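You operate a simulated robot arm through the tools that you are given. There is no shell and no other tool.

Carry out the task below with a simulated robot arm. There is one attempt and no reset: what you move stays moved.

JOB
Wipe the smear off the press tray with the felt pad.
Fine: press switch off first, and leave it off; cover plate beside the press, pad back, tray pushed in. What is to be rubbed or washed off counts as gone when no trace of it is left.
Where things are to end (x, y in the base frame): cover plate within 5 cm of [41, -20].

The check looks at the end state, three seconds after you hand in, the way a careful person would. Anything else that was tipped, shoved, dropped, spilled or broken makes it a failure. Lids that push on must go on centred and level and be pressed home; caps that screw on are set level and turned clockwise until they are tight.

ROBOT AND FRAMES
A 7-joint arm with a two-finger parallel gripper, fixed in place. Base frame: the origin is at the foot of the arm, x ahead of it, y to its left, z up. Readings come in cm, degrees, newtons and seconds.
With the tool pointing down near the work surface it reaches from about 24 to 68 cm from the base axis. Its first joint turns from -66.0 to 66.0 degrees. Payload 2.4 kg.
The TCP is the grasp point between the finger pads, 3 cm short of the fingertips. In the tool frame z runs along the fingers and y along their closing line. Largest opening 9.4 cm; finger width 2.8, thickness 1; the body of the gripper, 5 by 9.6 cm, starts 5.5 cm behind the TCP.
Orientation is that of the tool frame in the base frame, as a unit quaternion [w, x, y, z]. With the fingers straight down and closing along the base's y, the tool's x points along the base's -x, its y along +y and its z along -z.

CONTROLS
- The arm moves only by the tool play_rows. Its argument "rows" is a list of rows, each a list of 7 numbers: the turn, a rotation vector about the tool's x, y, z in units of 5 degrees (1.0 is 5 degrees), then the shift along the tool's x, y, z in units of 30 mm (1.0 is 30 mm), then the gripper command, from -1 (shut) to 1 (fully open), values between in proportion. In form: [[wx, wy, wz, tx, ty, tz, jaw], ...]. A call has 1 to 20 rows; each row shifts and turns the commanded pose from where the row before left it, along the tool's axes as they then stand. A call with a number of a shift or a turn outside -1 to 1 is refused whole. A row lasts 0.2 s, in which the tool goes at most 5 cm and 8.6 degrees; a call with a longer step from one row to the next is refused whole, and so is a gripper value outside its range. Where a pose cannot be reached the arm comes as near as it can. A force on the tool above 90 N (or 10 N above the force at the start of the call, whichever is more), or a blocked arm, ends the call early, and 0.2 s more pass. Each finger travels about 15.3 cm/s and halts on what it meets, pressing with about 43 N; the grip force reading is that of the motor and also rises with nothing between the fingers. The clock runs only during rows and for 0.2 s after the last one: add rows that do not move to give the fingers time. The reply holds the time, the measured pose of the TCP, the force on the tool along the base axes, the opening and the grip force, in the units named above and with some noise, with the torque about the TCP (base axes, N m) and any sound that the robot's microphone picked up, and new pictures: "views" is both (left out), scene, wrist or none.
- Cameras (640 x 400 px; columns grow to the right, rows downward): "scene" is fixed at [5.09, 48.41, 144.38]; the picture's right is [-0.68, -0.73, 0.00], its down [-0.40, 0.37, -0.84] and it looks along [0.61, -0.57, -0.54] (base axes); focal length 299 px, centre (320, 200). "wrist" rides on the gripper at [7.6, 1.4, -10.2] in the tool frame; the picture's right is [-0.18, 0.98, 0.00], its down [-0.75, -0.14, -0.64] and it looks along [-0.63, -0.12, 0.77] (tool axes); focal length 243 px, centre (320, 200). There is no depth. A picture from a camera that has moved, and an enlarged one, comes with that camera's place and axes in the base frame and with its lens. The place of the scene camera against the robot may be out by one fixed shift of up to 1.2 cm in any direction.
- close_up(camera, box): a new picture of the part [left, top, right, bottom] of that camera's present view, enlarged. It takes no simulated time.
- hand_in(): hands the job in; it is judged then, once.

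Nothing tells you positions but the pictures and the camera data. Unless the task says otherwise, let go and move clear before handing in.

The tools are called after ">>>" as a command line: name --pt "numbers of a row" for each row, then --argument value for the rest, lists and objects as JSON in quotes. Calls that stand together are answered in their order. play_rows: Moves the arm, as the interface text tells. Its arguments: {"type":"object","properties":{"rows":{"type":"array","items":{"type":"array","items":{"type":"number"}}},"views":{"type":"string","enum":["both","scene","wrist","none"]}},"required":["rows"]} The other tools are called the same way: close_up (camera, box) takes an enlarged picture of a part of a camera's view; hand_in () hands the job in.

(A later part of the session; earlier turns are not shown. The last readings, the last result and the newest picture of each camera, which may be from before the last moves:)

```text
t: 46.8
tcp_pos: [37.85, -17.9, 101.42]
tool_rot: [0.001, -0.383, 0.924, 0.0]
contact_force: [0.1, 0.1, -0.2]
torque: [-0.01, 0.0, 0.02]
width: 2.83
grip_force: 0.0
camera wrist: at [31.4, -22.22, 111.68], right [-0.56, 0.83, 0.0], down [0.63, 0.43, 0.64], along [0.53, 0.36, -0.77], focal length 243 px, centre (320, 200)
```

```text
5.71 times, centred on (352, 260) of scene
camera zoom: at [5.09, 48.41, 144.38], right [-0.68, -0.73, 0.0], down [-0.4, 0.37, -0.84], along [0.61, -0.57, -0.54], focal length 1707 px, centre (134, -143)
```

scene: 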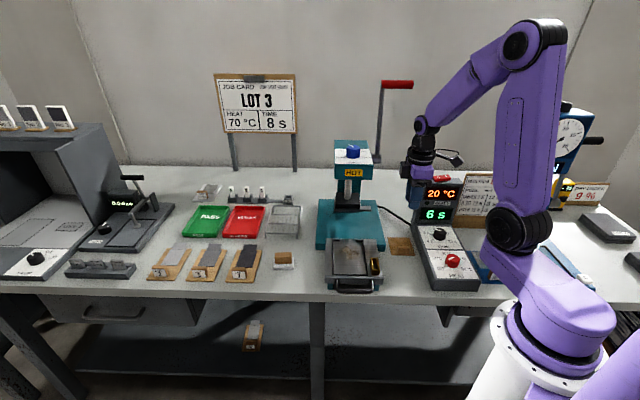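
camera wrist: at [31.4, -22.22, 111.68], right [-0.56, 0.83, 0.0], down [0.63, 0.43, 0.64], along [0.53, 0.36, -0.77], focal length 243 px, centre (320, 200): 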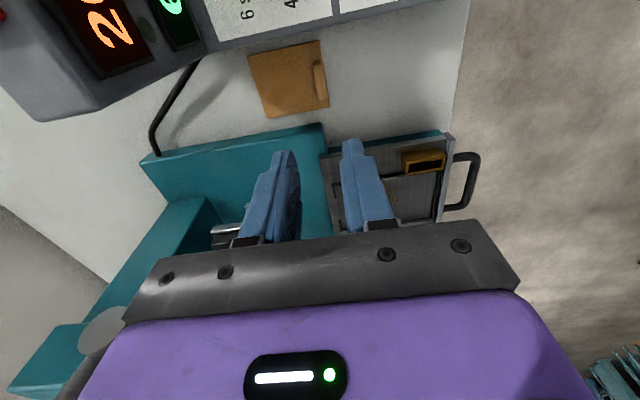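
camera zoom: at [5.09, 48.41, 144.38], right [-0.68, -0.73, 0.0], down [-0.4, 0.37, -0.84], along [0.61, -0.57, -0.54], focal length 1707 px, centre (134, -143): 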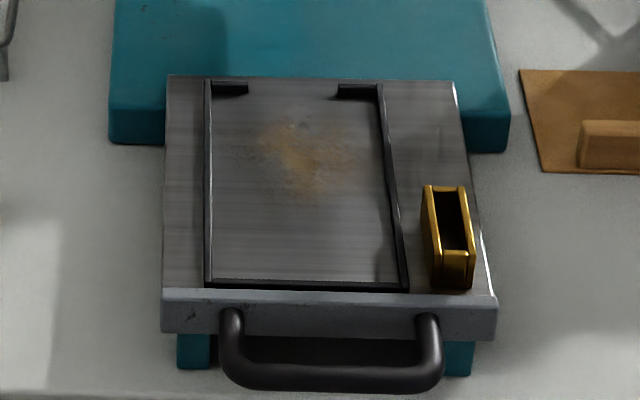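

The plate lies flat at the target. The tray's smear is a faint brown patch behind the middle of the framed area; I'll move over the tray to map it.

>>> play_rows --pt "0 0 0 0 0.81 -0.5 -0.4" --pt "0 0 0 0 0.81 -0.5 -0.4" --pt "0 0 0 0 0.81 -0.5 -0.4" --pt "0 0 0 0 0.81 0 -0.4" --pt "0 0 0 -0.87 0 0 -0.4" --pt "0 0 0 -0.87 0 0 -0.4" --pt "0 0 0 -0.87 0 0 -0.4" --pt "0 0 0 -0.87 0 0 -0.4" --pt "0 0 0 -0.87 0 0 -0.4" --pt "0 0 0 -0.87 0 0 -0.4" --pt "0 0 0 0 0 0 -0.4"

>>> close_up --camera "wrist" --box '[200, 0, 440, 160]'

>>> close_up --camera "wrist" --box '[240, 30, 340, 130]'

```text
t: 49.2
tcp_pos: [42.02, 0.01, 105.93]
tool_rot: [0.0, -0.383, 0.924, 0.0]
contact_force: [-0.8, 0.3, -0.1]
torque: [-0.03, -0.04, 0.03]
width: 2.82
grip_force: 0.1
camera wrist: at [35.64, -4.31, 116.12], right [-0.56, 0.83, 0.0], down [0.63, 0.43, 0.64], along [0.53, 0.36, -0.77], focal length 243 px, centre (320, 200)
```

scene: 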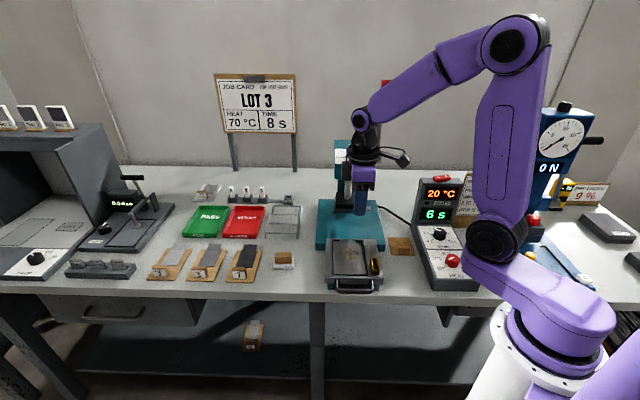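
wrist: 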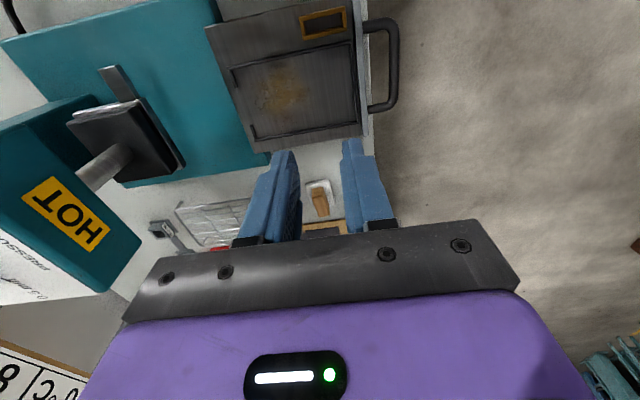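

```text
2.50 times, centred on (320, 80) of wrist
camera zoom: at [35.64, -4.31, 116.12], right [-0.56, 0.83, 0.0], down [0.63, 0.43, 0.64], along [0.53, 0.36, -0.77], focal length 606 px, centre (320, 500)
```

zoom: 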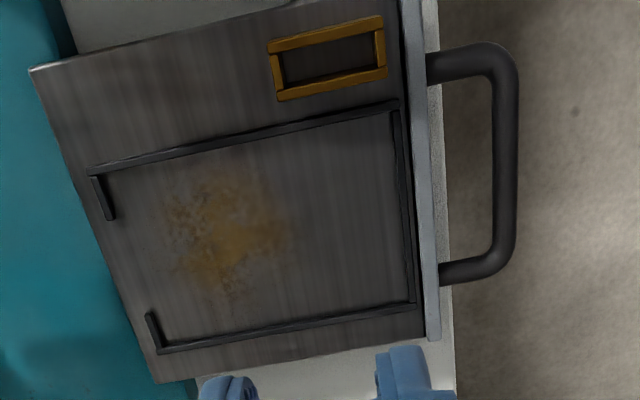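

```text
4.00 times, centred on (290, 80) of wrist
camera zoom: at [35.64, -4.31, 116.12], right [-0.56, 0.83, 0.0], down [0.63, 0.43, 0.64], along [0.53, 0.36, -0.77], focal length 970 px, centre (440, 680)
```

zoom: 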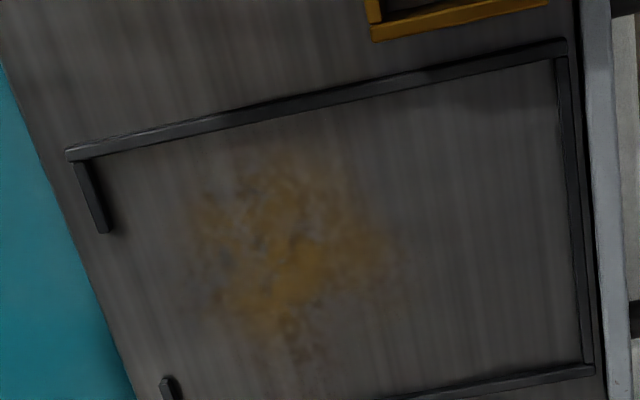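

Smear mapped: about 7×7 cm centred on (46.2, -2.8), well inside the tray's frame rails. Next I'll look at the felt pad at closer range.

>>> play_rows --pt "0 0 0 -0.83 -0.167 0.2 -0.1" --pt "0 0 0 -0.83 -0.167 0.2 -0.1" --pt "0 0 0 -0.83 -0.167 0.2 -0.1" --pt "0 0 0 -0.83 -0.167 0.3 -0.1" --pt "0 0 0 -0.83 -0.167 0.5 -0.1" --pt "0 0 0 -0.83 -0.167 0.6 -0.1" --pt "0 0 0 0 0 0 -0.1"

>>> close_up --camera "wrist" --box '[240, 0, 400, 160]'

```text
t: 50.8
tcp_pos: [54.78, 8.48, 99.7]
tool_rot: [0.0, -0.383, 0.924, 0.0]
contact_force: [-0.4, 0.2, 0.1]
torque: [0.0, 0.0, -0.03]
width: 4.22
grip_force: 0.1
camera wrist: at [48.29, 4.25, 109.99], right [-0.56, 0.83, 0.0], down [0.63, 0.43, 0.64], along [0.53, 0.36, -0.77], focal length 243 px, centre (320, 200)
```

scene: 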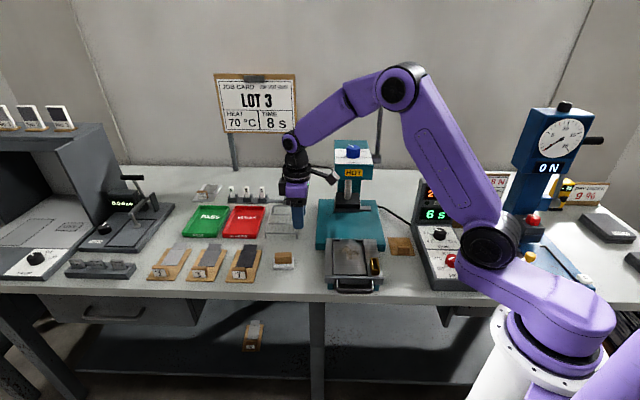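
wrist: 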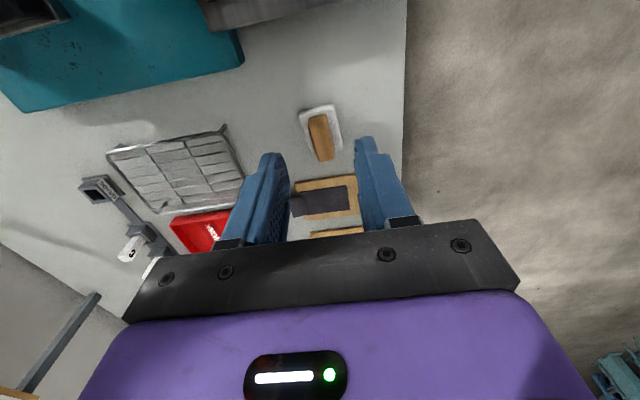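

```text
2.50 times, centred on (320, 80) of wrist
camera zoom: at [48.29, 4.25, 109.99], right [-0.56, 0.83, 0.0], down [0.63, 0.43, 0.64], along [0.53, 0.36, -0.77], focal length 606 px, centre (320, 500)
```

zoom: 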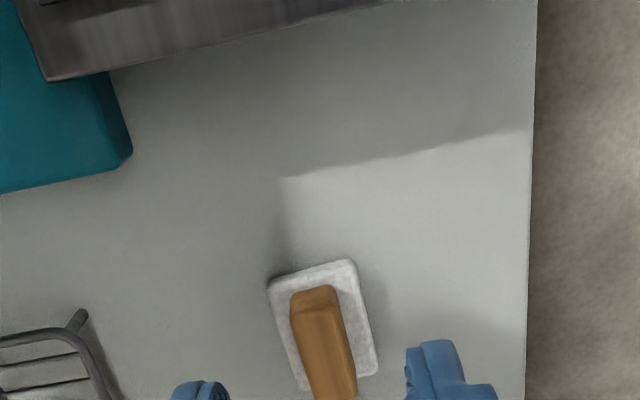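

>>> play_rows --pt "0 0 0 -0.55 -0.067 0.5 -0.1" --pt "0 0 0 -0.55 -0.067 0.5 -0.1" --pt "0 0 0 -0.55 -0.067 0.6 -0.1" --pt "0 0 0 0 0 0.6 -0.1" --pt "0 0 0 0 0 0 -0.1"

>>> close_up --camera "wrist" --box '[240, 60, 400, 220]'

>>> close_up --camera "scene" --box '[254, 220, 324, 280]'

```text
t: 52.0
tcp_pos: [58.52, 11.46, 93.17]
tool_rot: [0.0, -0.383, 0.924, 0.0]
contact_force: [0.3, 1.2, -0.4]
torque: [0.0, 0.0, -0.01]
width: 4.2
grip_force: 0.1
camera wrist: at [52.17, 7.29, 103.44], right [-0.56, 0.83, 0.0], down [0.63, 0.43, 0.64], along [0.53, 0.36, -0.77], focal length 243 px, centre (320, 200)
```

scene: 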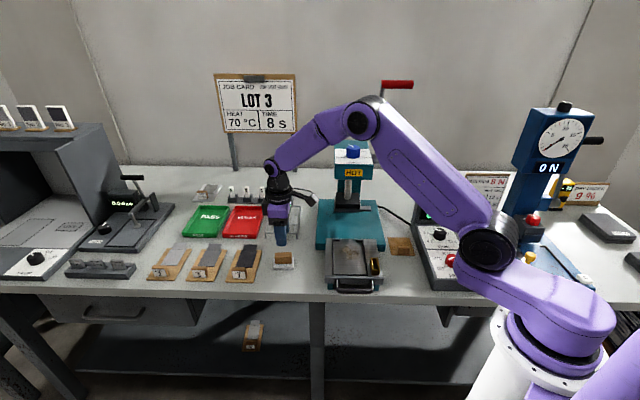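
wrist: 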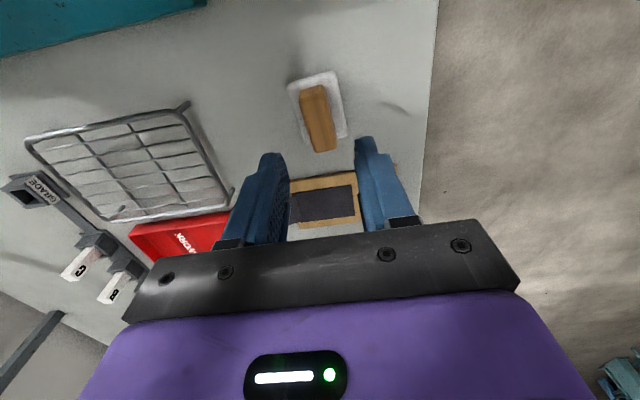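

```text
2.50 times, centred on (320, 140) of wrist
camera zoom: at [52.17, 7.29, 103.44], right [-0.56, 0.83, 0.0], down [0.63, 0.43, 0.64], along [0.53, 0.36, -0.77], focal length 606 px, centre (320, 350)
```

zoom: 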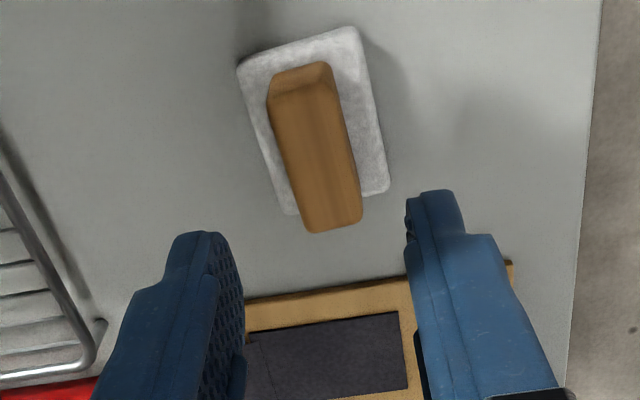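

```text
6.67 times, centred on (289, 250) of scene
camera zoom: at [5.09, 48.41, 144.38], right [-0.68, -0.73, 0.0], down [-0.4, 0.37, -0.84], along [0.61, -0.57, -0.54], focal length 1992 px, centre (527, -133)
```

zoom: 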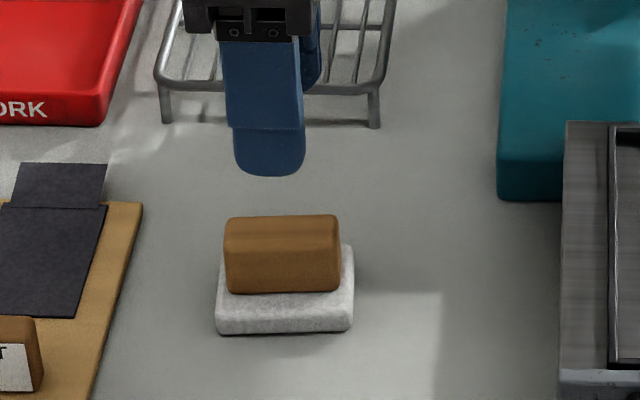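

The pad's handle is at about (58.8, 11.75), turned some 4° more than the press, with its top near z = 83.5. I'll turn to match it and descend over it.

>>> play_rows --pt "0 0 -0.8 0 0 0 -0.1" --pt "0 0 0 -0.14 0 0.6 -0.1" --pt "0 0 0 0 0 0.7 -0.1" --pt "0 0 0 0 0 0.7 -0.1" --pt "0 0 0 0 0 0.5 -0.1" --pt "0 0 0 0 0 0 -0.1"

>>> close_up --camera "wrist" --box '[240, 80, 400, 220]'

>>> close_up --camera "scene" --box '[254, 220, 324, 280]'

```text
t: 53.4
tcp_pos: [58.93, 11.87, 85.77]
tool_rot: [0.0, -0.415, 0.91, 0.0]
contact_force: [0.0, 0.1, -0.2]
torque: [0.0, 0.04, 0.0]
width: 4.24
grip_force: 0.1
camera wrist: at [52.81, 7.1, 95.98], right [-0.62, 0.78, 0.0], down [0.6, 0.48, 0.64], along [0.5, 0.4, -0.77], focal length 243 px, centre (320, 200)
```

scene: 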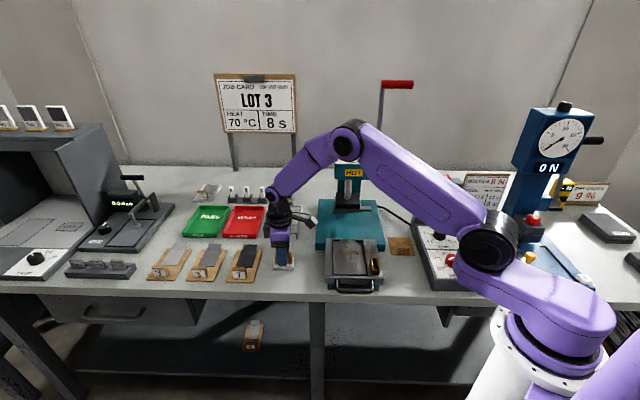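
wrist: 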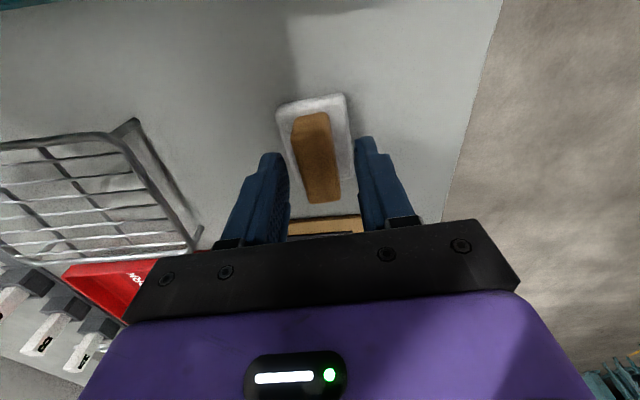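

```text
2.86 times, centred on (320, 150) of wrist
camera zoom: at [52.81, 7.1, 95.98], right [-0.62, 0.78, 0.0], down [0.6, 0.48, 0.64], along [0.5, 0.4, -0.77], focal length 693 px, centre (320, 343)
```

zoom: 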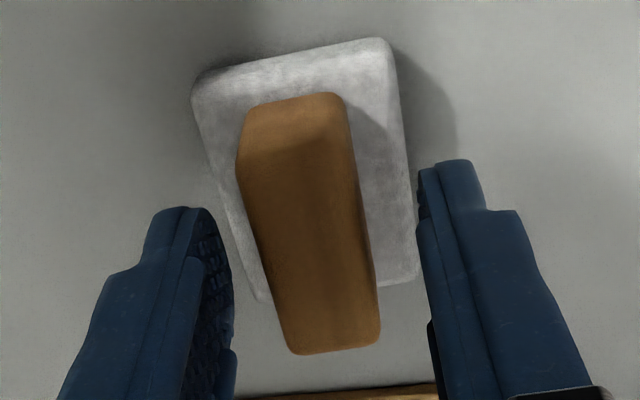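

```text
6.67 times, centred on (289, 250) of scene
camera zoom: at [5.09, 48.41, 144.38], right [-0.68, -0.73, 0.0], down [-0.4, 0.37, -0.84], along [0.61, -0.57, -0.54], focal length 1992 px, centre (527, -133)
```

zoom: 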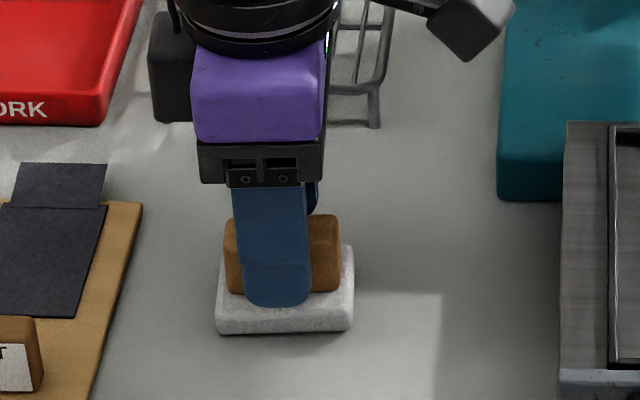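

>>> play_rows --pt "0 0 0 0.13 0 0.2 -0.1" --pt "0 0 0 0 0 0.2 -0.1" --pt "0 0 0 0 0 0 -0.1"

>>> close_up --camera "scene" --box '[264, 230, 304, 280]'

>>> close_up --camera "wrist" --box '[240, 80, 400, 220]'

```text
t: 54.2
tcp_pos: [58.58, 11.54, 84.56]
tool_rot: [0.001, -0.414, 0.91, 0.0]
contact_force: [0.5, -0.4, -0.2]
torque: [-0.01, 0.0, -0.01]
width: 4.25
grip_force: 0.1
camera wrist: at [52.52, 6.78, 94.77], right [-0.62, 0.78, 0.0], down [0.6, 0.48, 0.64], along [0.5, 0.4, -0.77], focal length 243 px, centre (320, 200)
```

scene: 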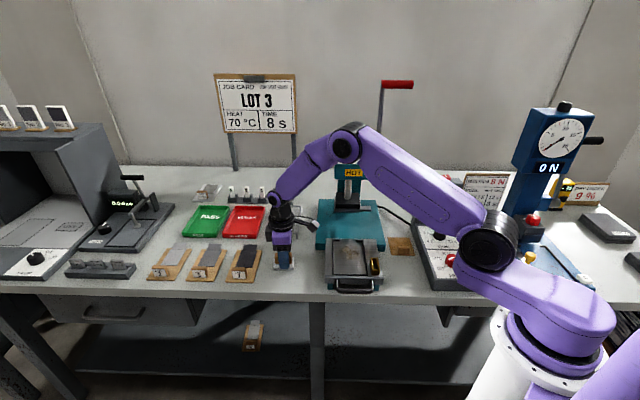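
wrist: 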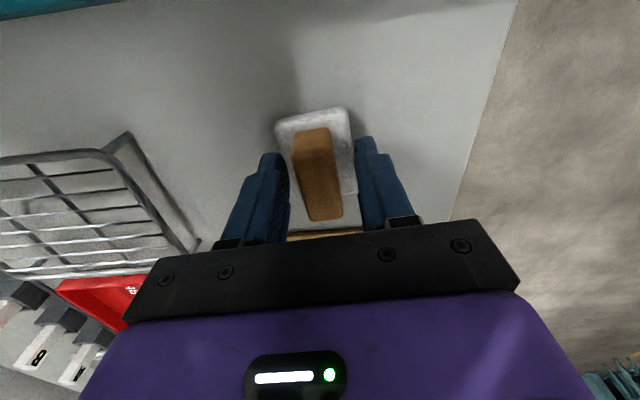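

```text
8.00 times, centred on (284, 255) of scene
camera zoom: at [5.09, 48.41, 144.38], right [-0.68, -0.73, 0.0], down [-0.4, 0.37, -0.84], along [0.61, -0.57, -0.54], focal length 2390 px, centre (608, -240)
```

zoom: 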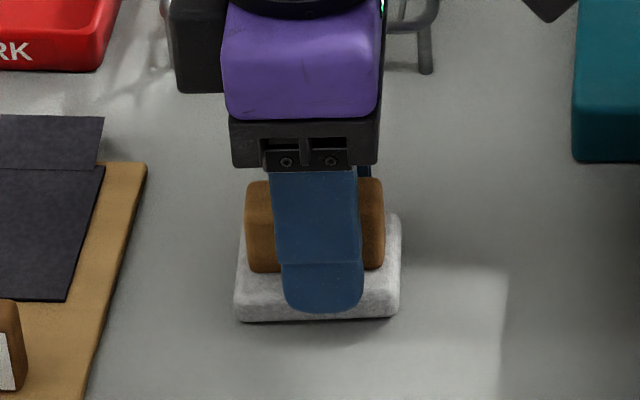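

```text
2.86 times, centred on (320, 150) of wrist
camera zoom: at [52.52, 6.78, 94.77], right [-0.62, 0.78, 0.0], down [0.6, 0.48, 0.64], along [0.5, 0.4, -0.77], focal length 693 px, centre (320, 343)
```

zoom: 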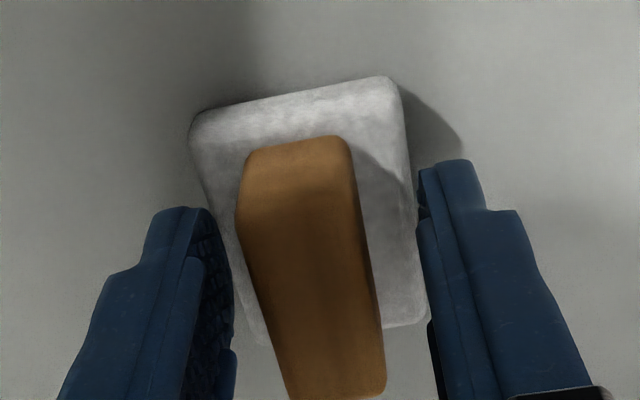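

>>> play_rows --pt "0 0 0 0 0 0 -0.4" --pt "0 0 0 0 0 0 -0.6" --pt "0 0 0 0 0 0 -0.8" --pt "0 0 0 0 0 0 -1" --pt "0 0 0 0 0 0 -1"

>>> close_up --camera "wrist" --box '[240, 80, 400, 220]'

>>> close_up --camera "scene" --box '[264, 230, 304, 280]'

```text
t: 55.4
tcp_pos: [58.53, 11.57, 84.53]
tool_rot: [0.0, -0.414, 0.91, 0.0]
contact_force: [-0.5, -0.9, 0.9]
torque: [0.06, 0.05, -0.01]
width: 2.51
grip_force: 43.4
camera wrist: at [52.52, 6.79, 94.79], right [-0.62, 0.78, 0.0], down [0.6, 0.48, 0.64], along [0.5, 0.4, -0.77], focal length 243 px, centre (320, 200)
```

scene: 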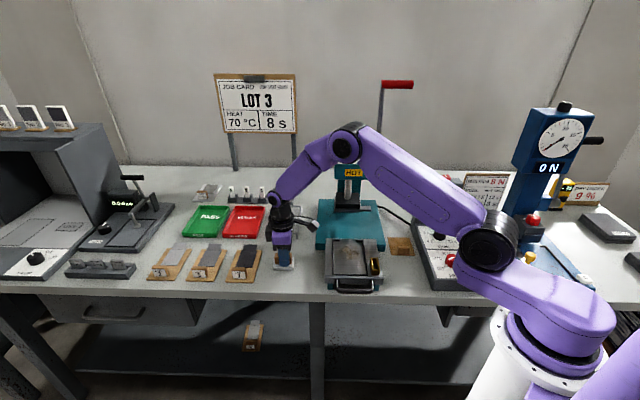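
wrist: 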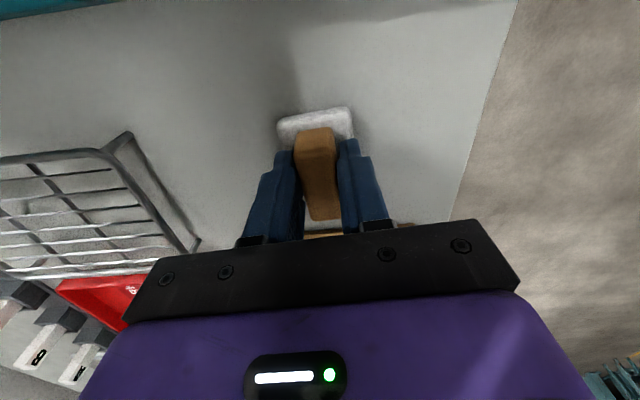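

```text
2.86 times, centred on (320, 150) of wrist
camera zoom: at [52.52, 6.79, 94.79], right [-0.62, 0.78, 0.0], down [0.6, 0.48, 0.64], along [0.5, 0.4, -0.77], focal length 693 px, centre (320, 343)
```

zoom: 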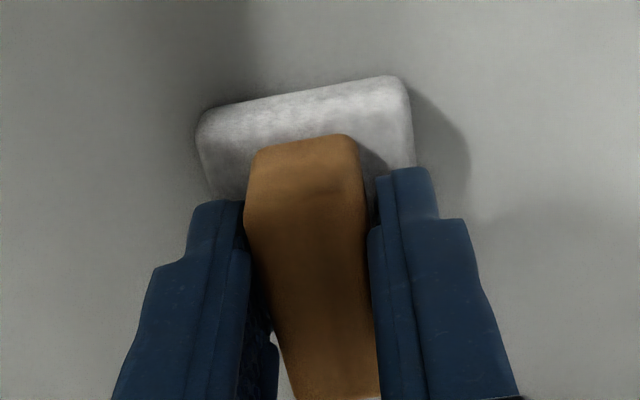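

```text
8.00 times, centred on (284, 255) of scene
camera zoom: at [5.09, 48.41, 144.38], right [-0.68, -0.73, 0.0], down [-0.4, 0.37, -0.84], along [0.61, -0.57, -0.54], focal length 2390 px, centre (608, -240)
```

zoom: 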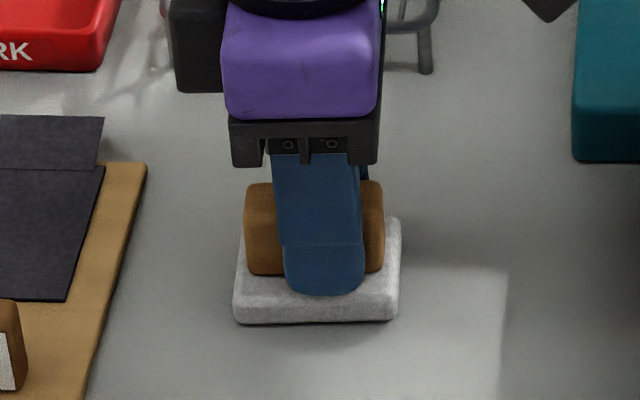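

Pad handle gripped (2.5 cm). Lifting it slowly and checking for slip.

>>> play_rows --pt "0 0 0 0 0 -0.1 -1" --pt "0 0 0 0 0 -0.2 -1" --pt "0 0 0 0 0 -0.2 -1" --pt "0 0 0 0 0 -0.4 -1" --pt "0 0 0 0 0 -0.5 -1" --pt "0 0 0 0 0 -0.6 -1" --pt "0 0 0 0 0 -0.6 -1" --pt "0 0 0 0 0 -0.5 -1" --pt "0 0 0 0 0 0 -1"

>>> close_up --camera "wrist" --box '[240, 80, 400, 220]'

>>> close_up --camera "scene" --box '[254, 200, 324, 280]'

```text
t: 57.4
tcp_pos: [58.57, 11.6, 93.78]
tool_rot: [0.0, -0.415, 0.91, 0.0]
contact_force: [-0.7, -0.1, -1.1]
torque: [-0.02, -0.03, 0.03]
width: 2.49
grip_force: 42.6
camera wrist: at [52.55, 6.82, 104.05], right [-0.62, 0.78, 0.0], down [0.6, 0.48, 0.64], along [0.5, 0.4, -0.77], focal length 243 px, centre (320, 200)
```

scene: 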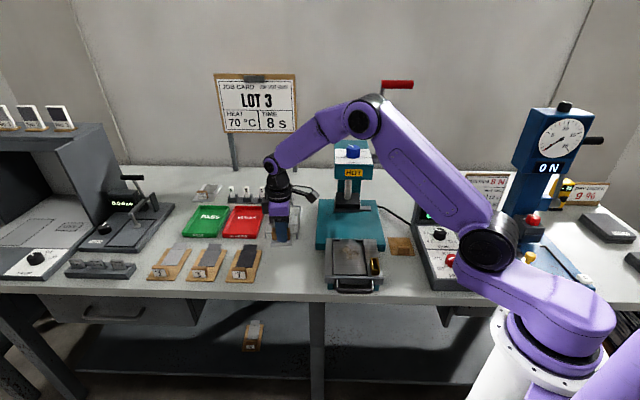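
wrist: 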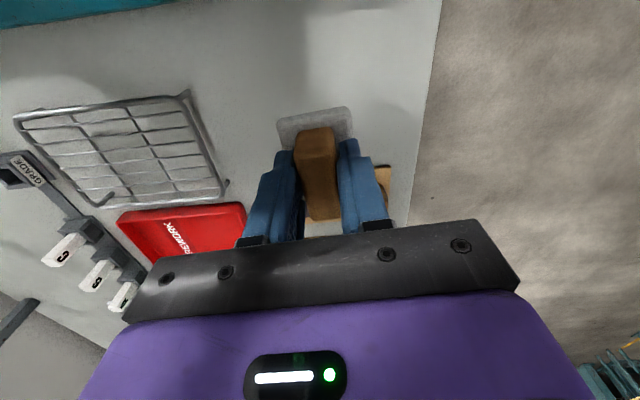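

```text
2.86 times, centred on (320, 150) of wrist
camera zoom: at [52.55, 6.82, 104.05], right [-0.62, 0.78, 0.0], down [0.6, 0.48, 0.64], along [0.5, 0.4, -0.77], focal length 693 px, centre (320, 343)
```

zoom: 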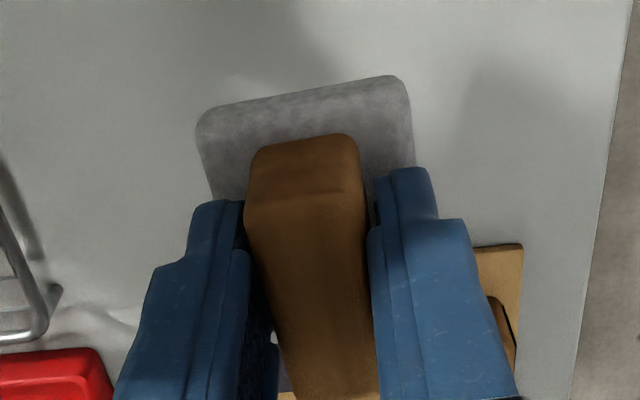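

```text
5.00 times, centred on (289, 240) of scene
camera zoom: at [5.09, 48.41, 144.38], right [-0.68, -0.73, 0.0], down [-0.4, 0.37, -0.84], along [0.61, -0.57, -0.54], focal length 1494 px, centre (475, 0)
```

zoom: 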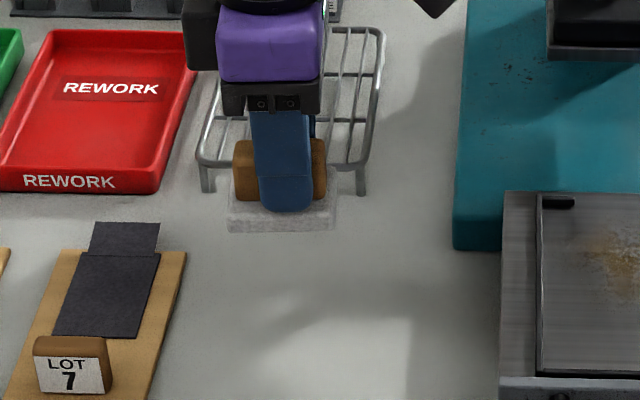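

No slip. I'll align to the press and carry the pad over the tray.

>>> play_rows --pt "0 0 0.8 0 0 0 -1" --pt "0 0 0 0.5 0 0 -1" --pt "0 0 0 0.8 0 0 -1" --pt "0 0 0 0.8 0 0 -1" --pt "0 0 0 0.8 0 0 -1" --pt "0 0 0 0.8 0 0 -1" --pt "0 0 0 0.8 0.07 0 -1" --pt "0 0 0 0.8 0 0 -1" --pt "0 0 0 0.8 0 0 -1" --pt "0 0 0 0.17 0 0 -1" --pt "0 0 0 0 0 0 -1"

>>> close_up --camera "wrist" --box '[180, 40, 420, 220]'

>>> close_up --camera "scene" --box '[310, 190, 400, 300]'

```text
t: 59.8
tcp_pos: [45.22, -1.7, 93.84]
tool_rot: [0.0, -0.382, 0.924, -0.001]
contact_force: [0.6, 0.0, -0.6]
torque: [0.01, 0.01, 0.03]
width: 2.09
grip_force: 42.8
camera wrist: at [38.77, -5.97, 104.08], right [-0.56, 0.83, 0.0], down [0.63, 0.43, 0.64], along [0.53, 0.36, -0.77], focal length 243 px, centre (320, 200)
```

scene: 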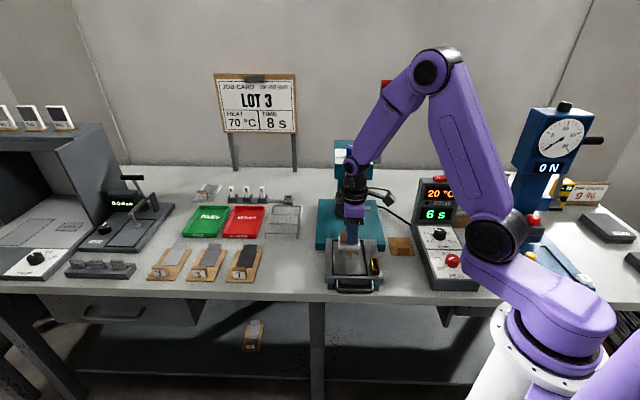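
wrist: 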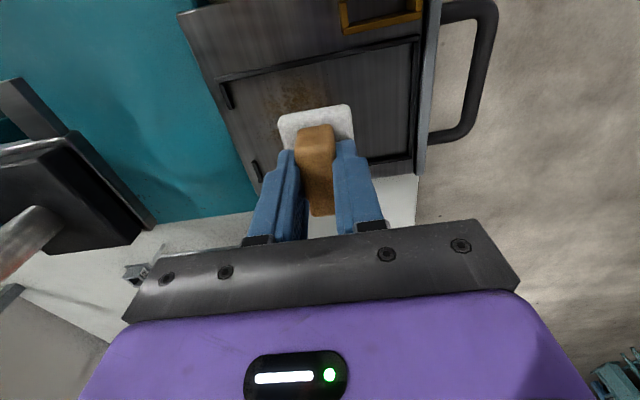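

```text
2.22 times, centred on (300, 130) of wrist
camera zoom: at [38.77, -5.97, 104.08], right [-0.56, 0.83, 0.0], down [0.63, 0.43, 0.64], along [0.53, 0.36, -0.77], focal length 539 px, centre (364, 356)
```

zoom: 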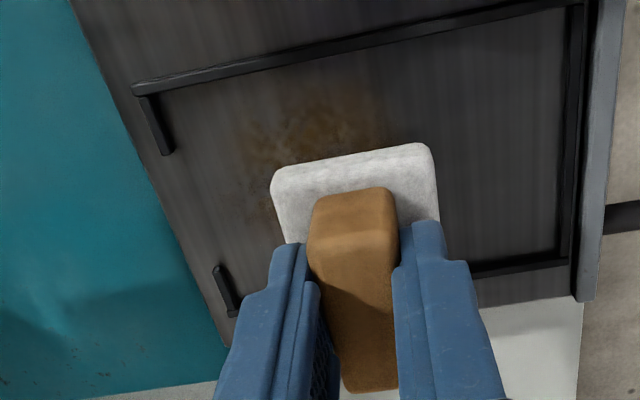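

```text
3.64 times, centred on (355, 245) of scene
camera zoom: at [5.09, 48.41, 144.38], right [-0.68, -0.73, 0.0], down [-0.4, 0.37, -0.84], along [0.61, -0.57, -0.54], focal length 1086 px, centre (193, 36)
```

zoom: 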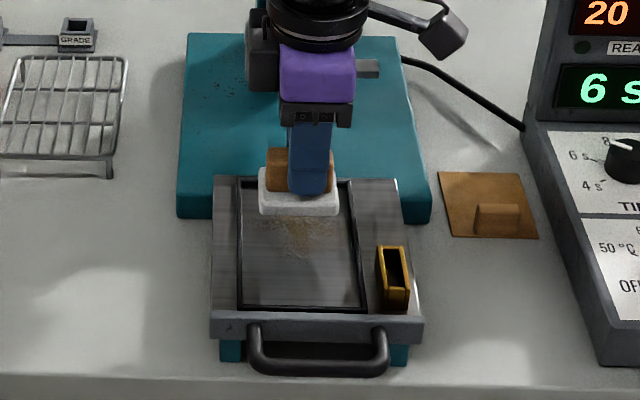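

The opening fell to 2.1 cm in transit, so the handle slid perhaps half a centimetre in the grip, but it is held level. I'll lower the pad onto the tray in small steps, watching the force.

>>> play_rows --pt "0 0 0 0 0 0.4 -1" --pt "0 0 0 0 0 0.4 -1" --pt "0 0 0 0 0 0.2 -1" --pt "0 0 0 0 0 0 -1" --views "wrist"

>>> close_up --camera "scene" --box '[320, 215, 390, 285]'

>>> close_up --camera "wrist" --box '[180, 40, 420, 220]'

```text
t: 60.8
tcp_pos: [45.17, -1.61, 90.93]
tool_rot: [-0.001, -0.383, 0.924, 0.0]
contact_force: [0.4, 0.2, -0.5]
torque: [0.0, -0.03, 0.03]
width: 2.1
grip_force: 42.9
camera wrist: at [38.77, -5.93, 101.06], right [-0.56, 0.83, 0.0], down [0.63, 0.43, 0.64], along [0.53, 0.36, -0.77], focal length 243 px, centre (320, 200)
```

wrist: 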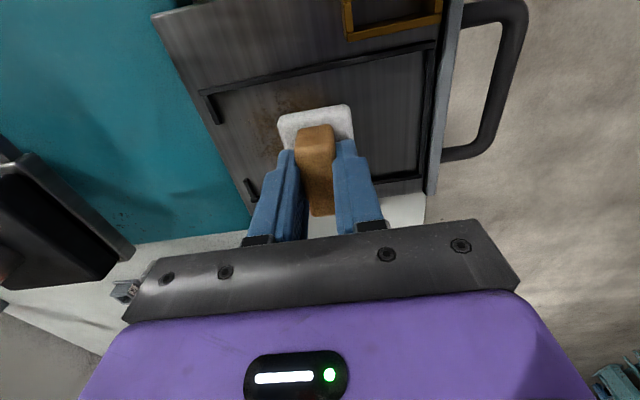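

```text
5.71 times, centred on (355, 250) of scene
camera zoom: at [5.09, 48.41, 144.38], right [-0.68, -0.73, 0.0], down [-0.4, 0.37, -0.84], along [0.61, -0.57, -0.54], focal length 1707 px, centre (120, -86)
```

zoom: 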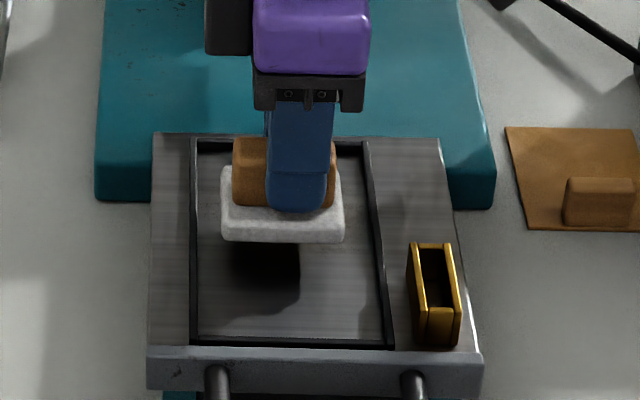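

```text
2.22 times, centred on (300, 130) of wrist
camera zoom: at [38.77, -5.93, 101.06], right [-0.56, 0.83, 0.0], down [0.63, 0.43, 0.64], along [0.53, 0.36, -0.77], focal length 539 px, centre (364, 356)
```

zoom: 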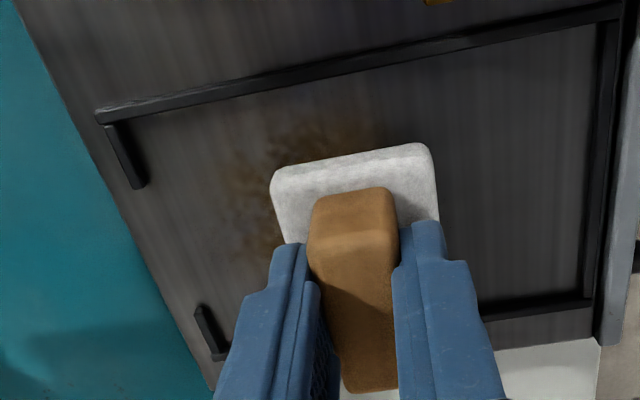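

>>> play_rows --pt "0 0 0 0 0 0.1 -1" --pt "0 0 0 0 0 0.1 -1" --pt "0 0 0 0 0 0 -1" --views "none"

>>> play_rows --pt "0 0 0 0 0 0.07 -1" --pt "0 0 0 0 0 0 -1" --views "none"

>>> close_up --camera "scene" --box '[320, 215, 390, 285]'

```text
t: 61.6
tcp_pos: [45.16, -1.67, 90.25]
tool_rot: [0.0, -0.383, 0.924, 0.0]
contact_force: [-1.4, 0.1, -0.1]
torque: [-0.02, 0.01, 0.02]
width: 2.08
grip_force: 43.6
```

```text
t: 62.2
tcp_pos: [45.18, -1.76, 90.06]
tool_rot: [0.0, -0.383, 0.924, 0.0]
contact_force: [-0.3, -0.9, -0.1]
torque: [-0.04, 0.01, 0.04]
width: 2.09
grip_force: 43.4
```

```text
5.71 times, centred on (355, 250) of scene
camera zoom: at [5.09, 48.41, 144.38], right [-0.68, -0.73, 0.0], down [-0.4, 0.37, -0.84], along [0.61, -0.57, -0.54], focal length 1707 px, centre (120, -86)
```

zoom: 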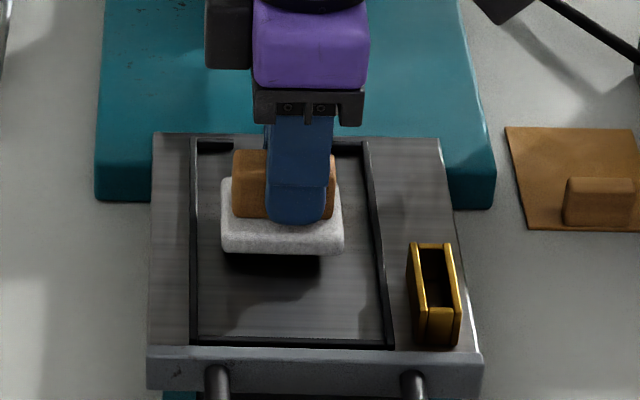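

>>> play_rows --pt "0 0 0 0 0 0.07 -1" --pt "0 0 0 0 0 0 -1" --views "none"

>>> play_rows --pt "0 0 0 0 0 0.06 -1" --pt "0 0 0 0 0 0 -1" --views "none"

>>> play_rows --pt "0 0 0 0 0 0.05 -1" --pt "0 0 0 0 0 0 -1" --views "none"

>>> close_up --camera "scene" --box '[320, 215, 390, 285]'

```text
t: 62.8
tcp_pos: [45.17, -1.69, 89.86]
tool_rot: [-0.001, -0.383, 0.924, -0.001]
contact_force: [0.8, 0.5, -1.0]
torque: [-0.02, 0.04, -0.01]
width: 2.09
grip_force: 42.8
```

```text
t: 63.4
tcp_pos: [45.19, -1.67, 89.69]
tool_rot: [-0.001, -0.383, 0.924, 0.0]
contact_force: [0.5, -0.2, -0.3]
torque: [-0.02, 0.0, -0.06]
width: 2.08
grip_force: 43.3
```

```text
t: 64.0
tcp_pos: [45.09, -1.53, 89.43]
tool_rot: [0.0, -0.382, 0.924, 0.0]
contact_force: [-0.1, 0.2, -1.6]
torque: [0.02, -0.01, 0.01]
width: 2.12
grip_force: 43.3
```

```text
5.71 times, centred on (355, 250) of scene
camera zoom: at [5.09, 48.41, 144.38], right [-0.68, -0.73, 0.0], down [-0.4, 0.37, -0.84], along [0.61, -0.57, -0.54], focal length 1707 px, centre (120, -86)
```

zoom: 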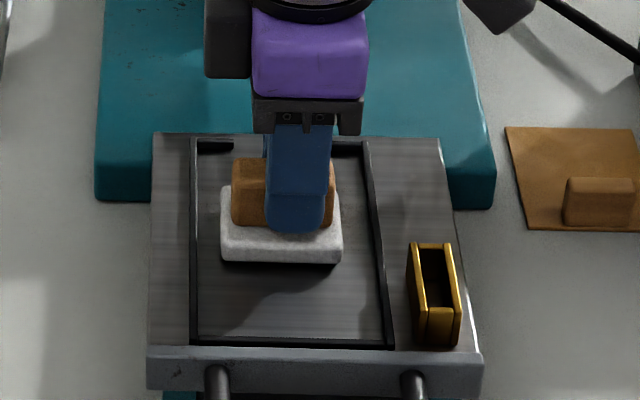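

>>> play_rows --pt "0 0 0 0 0 0.05 -1" --pt "0 0 0 0 0 0 -1" --views "none"

>>> play_rows --pt "0 0 0 0 0 0.05 -1" --pt "0 0 0 0 0 0 -1" --views "none"

>>> play_rows --pt "0 0 0 0 0 0.04 -1" --pt "0 0 0 0 0 0 -1" --views "wrist"

>>> close_up --camera "scene" --box '[320, 215, 390, 285]'

```text
t: 64.6
tcp_pos: [45.1, -1.55, 89.35]
tool_rot: [0.0, -0.383, 0.924, 0.0]
contact_force: [-1.1, 0.9, -1.0]
torque: [0.01, 0.01, 0.01]
width: 2.08
grip_force: 43.0
```

```text
t: 65.2
tcp_pos: [45.22, -1.63, 89.35]
tool_rot: [0.002, -0.382, 0.924, 0.0]
contact_force: [-4.4, -1.8, 33.4]
torque: [-0.19, 0.42, 0.0]
width: 2.08
grip_force: 43.2
```

```text
t: 65.8
tcp_pos: [45.3, -1.69, 89.24]
tool_rot: [0.003, -0.382, 0.924, -0.001]
contact_force: [-5.7, -5.5, 59.8]
torque: [-0.3, 0.58, 0.02]
width: 2.07
grip_force: 42.8
camera wrist: at [38.8, -5.98, 99.5], right [-0.56, 0.83, 0.0], down [0.63, 0.43, 0.65], along [0.54, 0.36, -0.76], focal length 243 px, centre (320, 200)
```

wrist: 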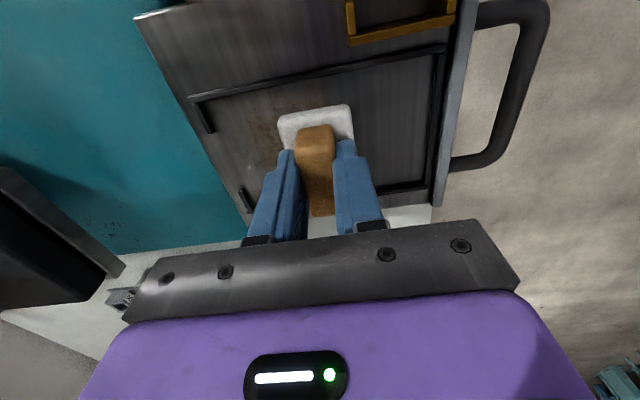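

```text
5.71 times, centred on (355, 250) of scene
camera zoom: at [4.99, 48.4, 144.39], right [-0.68, -0.73, 0.0], down [-0.4, 0.37, -0.84], along [0.61, -0.57, -0.54], focal length 1707 px, centre (120, -86)
```

zoom: 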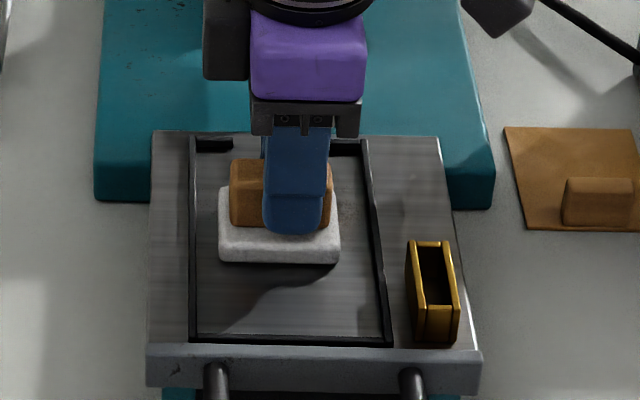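

The pad is down on the tray, pressing with 60 N, which is more than needed. I'll ease off to a gentler press and start with a short crosswise stroke, watching forces and the tray.

>>> play_rows --pt "0 0 0 0 0 -0.05 -1" --pt "0 0 0 -0.2 0 0 -1" --pt "0 0 0 0 0 0 -1" --views "none"

>>> play_rows --pt "0 0 0 0 -0.15 0 -1" --pt "0 0 0 0 -0.2 0 -1" --pt "0 0 0 0 0 0 -1" --views "wrist"

>>> close_up --camera "scene" --box '[320, 215, 390, 285]'

```text
t: 66.6
tcp_pos: [45.53, -1.26, 89.33]
tool_rot: [0.0, -0.382, 0.924, 0.0]
contact_force: [-12.8, -14.6, 40.8]
torque: [-0.19, 0.12, -0.03]
width: 2.08
grip_force: 43.2
```

```text
t: 67.4
tcp_pos: [46.36, -1.89, 89.32]
tool_rot: [0.001, -0.384, 0.924, -0.001]
contact_force: [-7.2, -2.9, 30.3]
torque: [-0.05, 0.24, 0.05]
width: 2.09
grip_force: 42.6
camera wrist: at [39.96, -6.18, 99.51], right [-0.57, 0.82, 0.0], down [0.63, 0.43, 0.64], along [0.53, 0.36, -0.77], focal length 243 px, centre (320, 200)
```

wrist: 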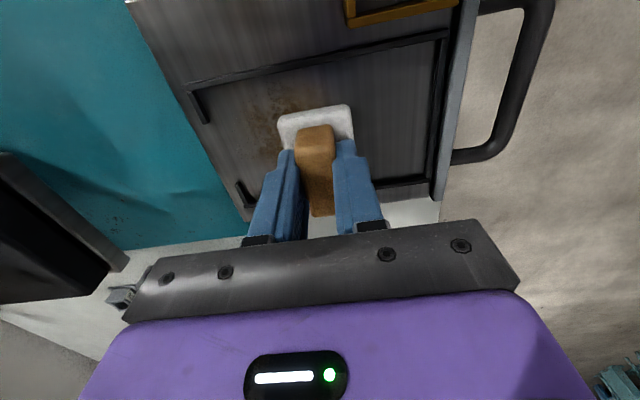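

```text
5.71 times, centred on (355, 250) of scene
camera zoom: at [5.03, 48.4, 144.39], right [-0.68, -0.73, 0.0], down [-0.4, 0.37, -0.84], along [0.61, -0.57, -0.54], focal length 1707 px, centre (120, -86)
```

zoom: 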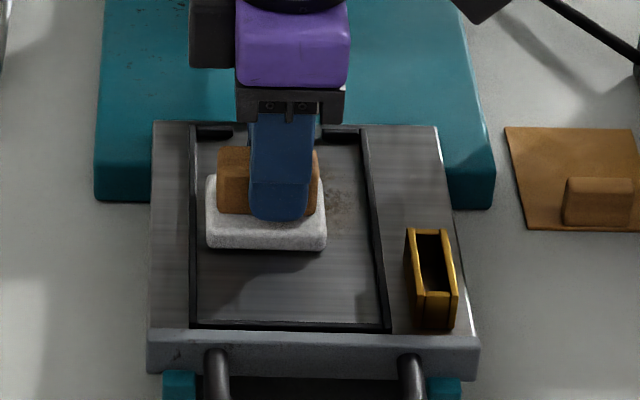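

The tray slides freely inward under the pad's friction, so rubbing along the depth direction would just carry it. I'll rub only crosswise, where its guides hold it, lifting the pad between lanes.

>>> play_rows --pt "0 0 0 0.2 0 0 -1" --pt "0 0 0 0.2 0 0 -1" --pt "0 0 0 0.2 0 0 -1" --pt "0 0 0 0.17 0 0 -1" --pt "0 0 0 0 0 0 -1" --views "none"

>>> close_up --camera "scene" --box '[320, 215, 390, 285]'

>>> close_up --camera "wrist" --box '[160, 0, 460, 220]'

```text
t: 68.6
tcp_pos: [44.8, -3.52, 89.24]
tool_rot: [0.001, -0.383, 0.924, -0.001]
contact_force: [7.2, 6.9, 19.3]
torque: [0.41, -0.37, -0.02]
width: 2.11
grip_force: 43.5
```

```text
5.71 times, centred on (355, 250) of scene
camera zoom: at [5.08, 48.42, 144.38], right [-0.68, -0.73, 0.0], down [-0.4, 0.37, -0.84], along [0.61, -0.57, -0.54], focal length 1707 px, centre (120, -86)
```

zoom: 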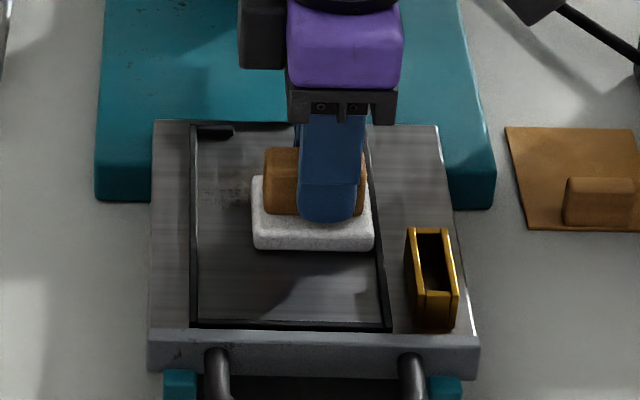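

```text
1.82 times, centred on (310, 110) of wrist
camera zoom: at [38.32, -7.81, 99.51], right [-0.57, 0.82, 0.0], down [0.63, 0.43, 0.64], along [0.53, 0.36, -0.77], focal length 441 px, centre (338, 364)
```

zoom: 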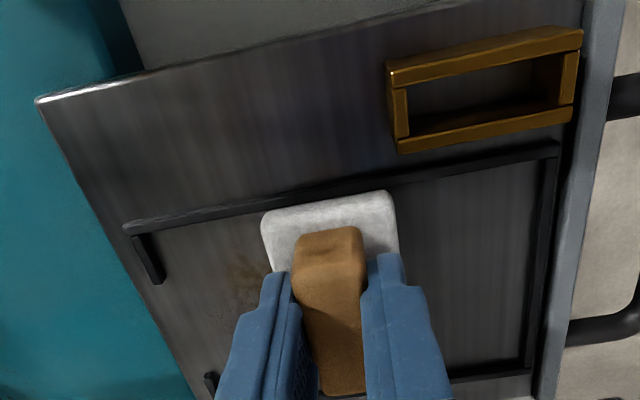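

>>> play_rows --pt "0 0 0 -0.2 0 0.01 -1" --pt "0 0 0 -0.2 0 0 -1" --pt "0 0 0 -0.2 0 0 -1" --pt "0 0 0 -0.2 0 0 -1" --pt "0 0 0 0.2 0 0 -1" --pt "0 0 0 0.2 0 0 -1" --pt "0 0 0 0.2 0 0 -1" --pt "0 0 0 0.2 0 0 -1" --pt "0 0 0 -0.2 0 0 -1" --pt "0 0 0 -0.2 0 0 -1" --pt "0 0 0 -0.2 0 0 -1" --pt "0 0 0 -0.2 0 0 -1" --pt "0 0 0 0.2 0 0 -1" --pt "0 0 0 0.2 0 0 -1" --pt "0 0 0 0.2 0 0 -1" --pt "0 0 0 0.2 0 0 -1" --pt "0 0 0 0 0 0 -1" --views "none"

>>> close_up --camera "scene" --box '[320, 215, 390, 285]'

>>> close_up --camera "wrist" --box '[160, 0, 460, 220]'

```text
t: 72.2
tcp_pos: [44.71, -3.53, 89.15]
tool_rot: [0.0, -0.384, 0.924, 0.0]
contact_force: [4.9, 6.3, 16.7]
torque: [0.24, -0.12, -0.03]
width: 2.09
grip_force: 43.2
```

```text
5.71 times, centred on (355, 250) of scene
camera zoom: at [5.08, 48.43, 144.38], right [-0.68, -0.73, 0.0], down [-0.4, 0.37, -0.84], along [0.61, -0.57, -0.54], focal length 1707 px, centre (120, -86)
```

zoom: 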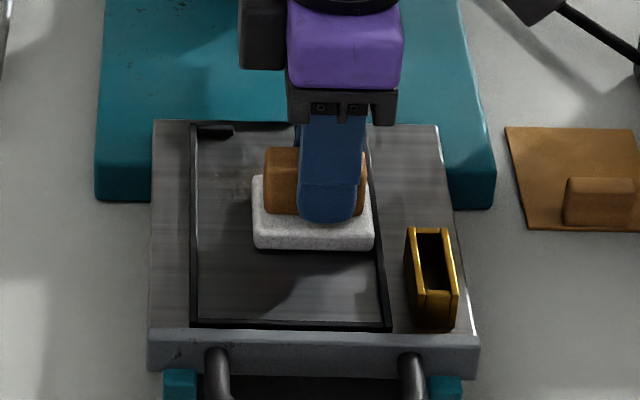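

```text
1.82 times, centred on (310, 110) of wrist
camera zoom: at [38.34, -7.84, 99.45], right [-0.57, 0.82, 0.0], down [0.63, 0.43, 0.64], along [0.53, 0.36, -0.77], focal length 441 px, centre (338, 364)
```

zoom: 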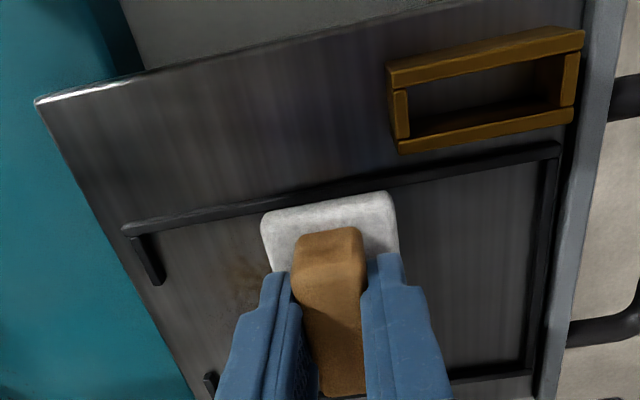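

>>> play_rows --pt "0 0 0 0 0 -0.3 -1" --pt "0 0 0 0 0 -0.7 -1" --pt "0 0 0 0 0.7 -0.5 -1" --pt "0 0 0 0 1 0 -1" --pt "0 0 0 0 0 0 -1" --views "none"

>>> close_up --camera "scene" --box '[320, 215, 390, 285]'

>>> close_up --camera "wrist" --box '[140, 0, 380, 180]'

```text
t: 73.4
tcp_pos: [41.07, -0.04, 93.7]
tool_rot: [0.0, -0.383, 0.924, 0.0]
contact_force: [0.1, -1.2, -0.2]
torque: [0.02, 0.03, 0.0]
width: 2.1
grip_force: 43.1
```

```text
5.71 times, centred on (355, 250) of scene
camera zoom: at [5.09, 48.41, 144.38], right [-0.68, -0.73, 0.0], down [-0.4, 0.37, -0.84], along [0.61, -0.57, -0.54], focal length 1707 px, centre (120, -86)
```

zoom: 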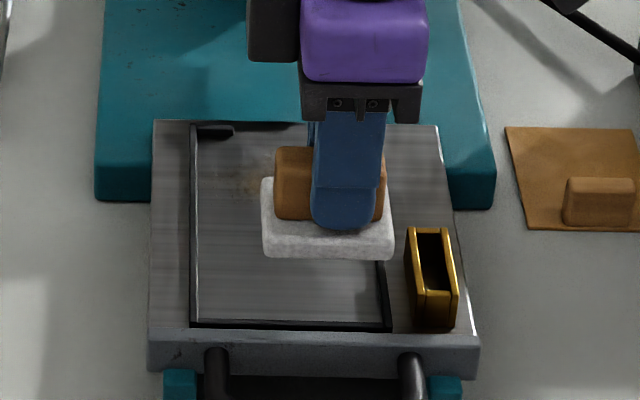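

```text
2.22 times, centred on (260, 90) of wrist
camera zoom: at [34.62, -4.23, 103.93], right [-0.56, 0.83, 0.0], down [0.63, 0.43, 0.64], along [0.53, 0.36, -0.77], focal length 539 px, centre (453, 444)
```

zoom: 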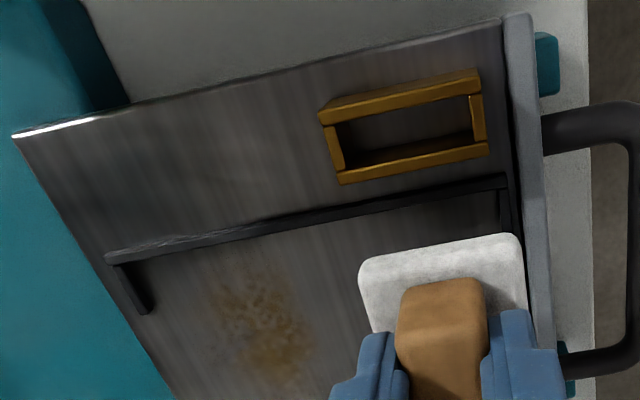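

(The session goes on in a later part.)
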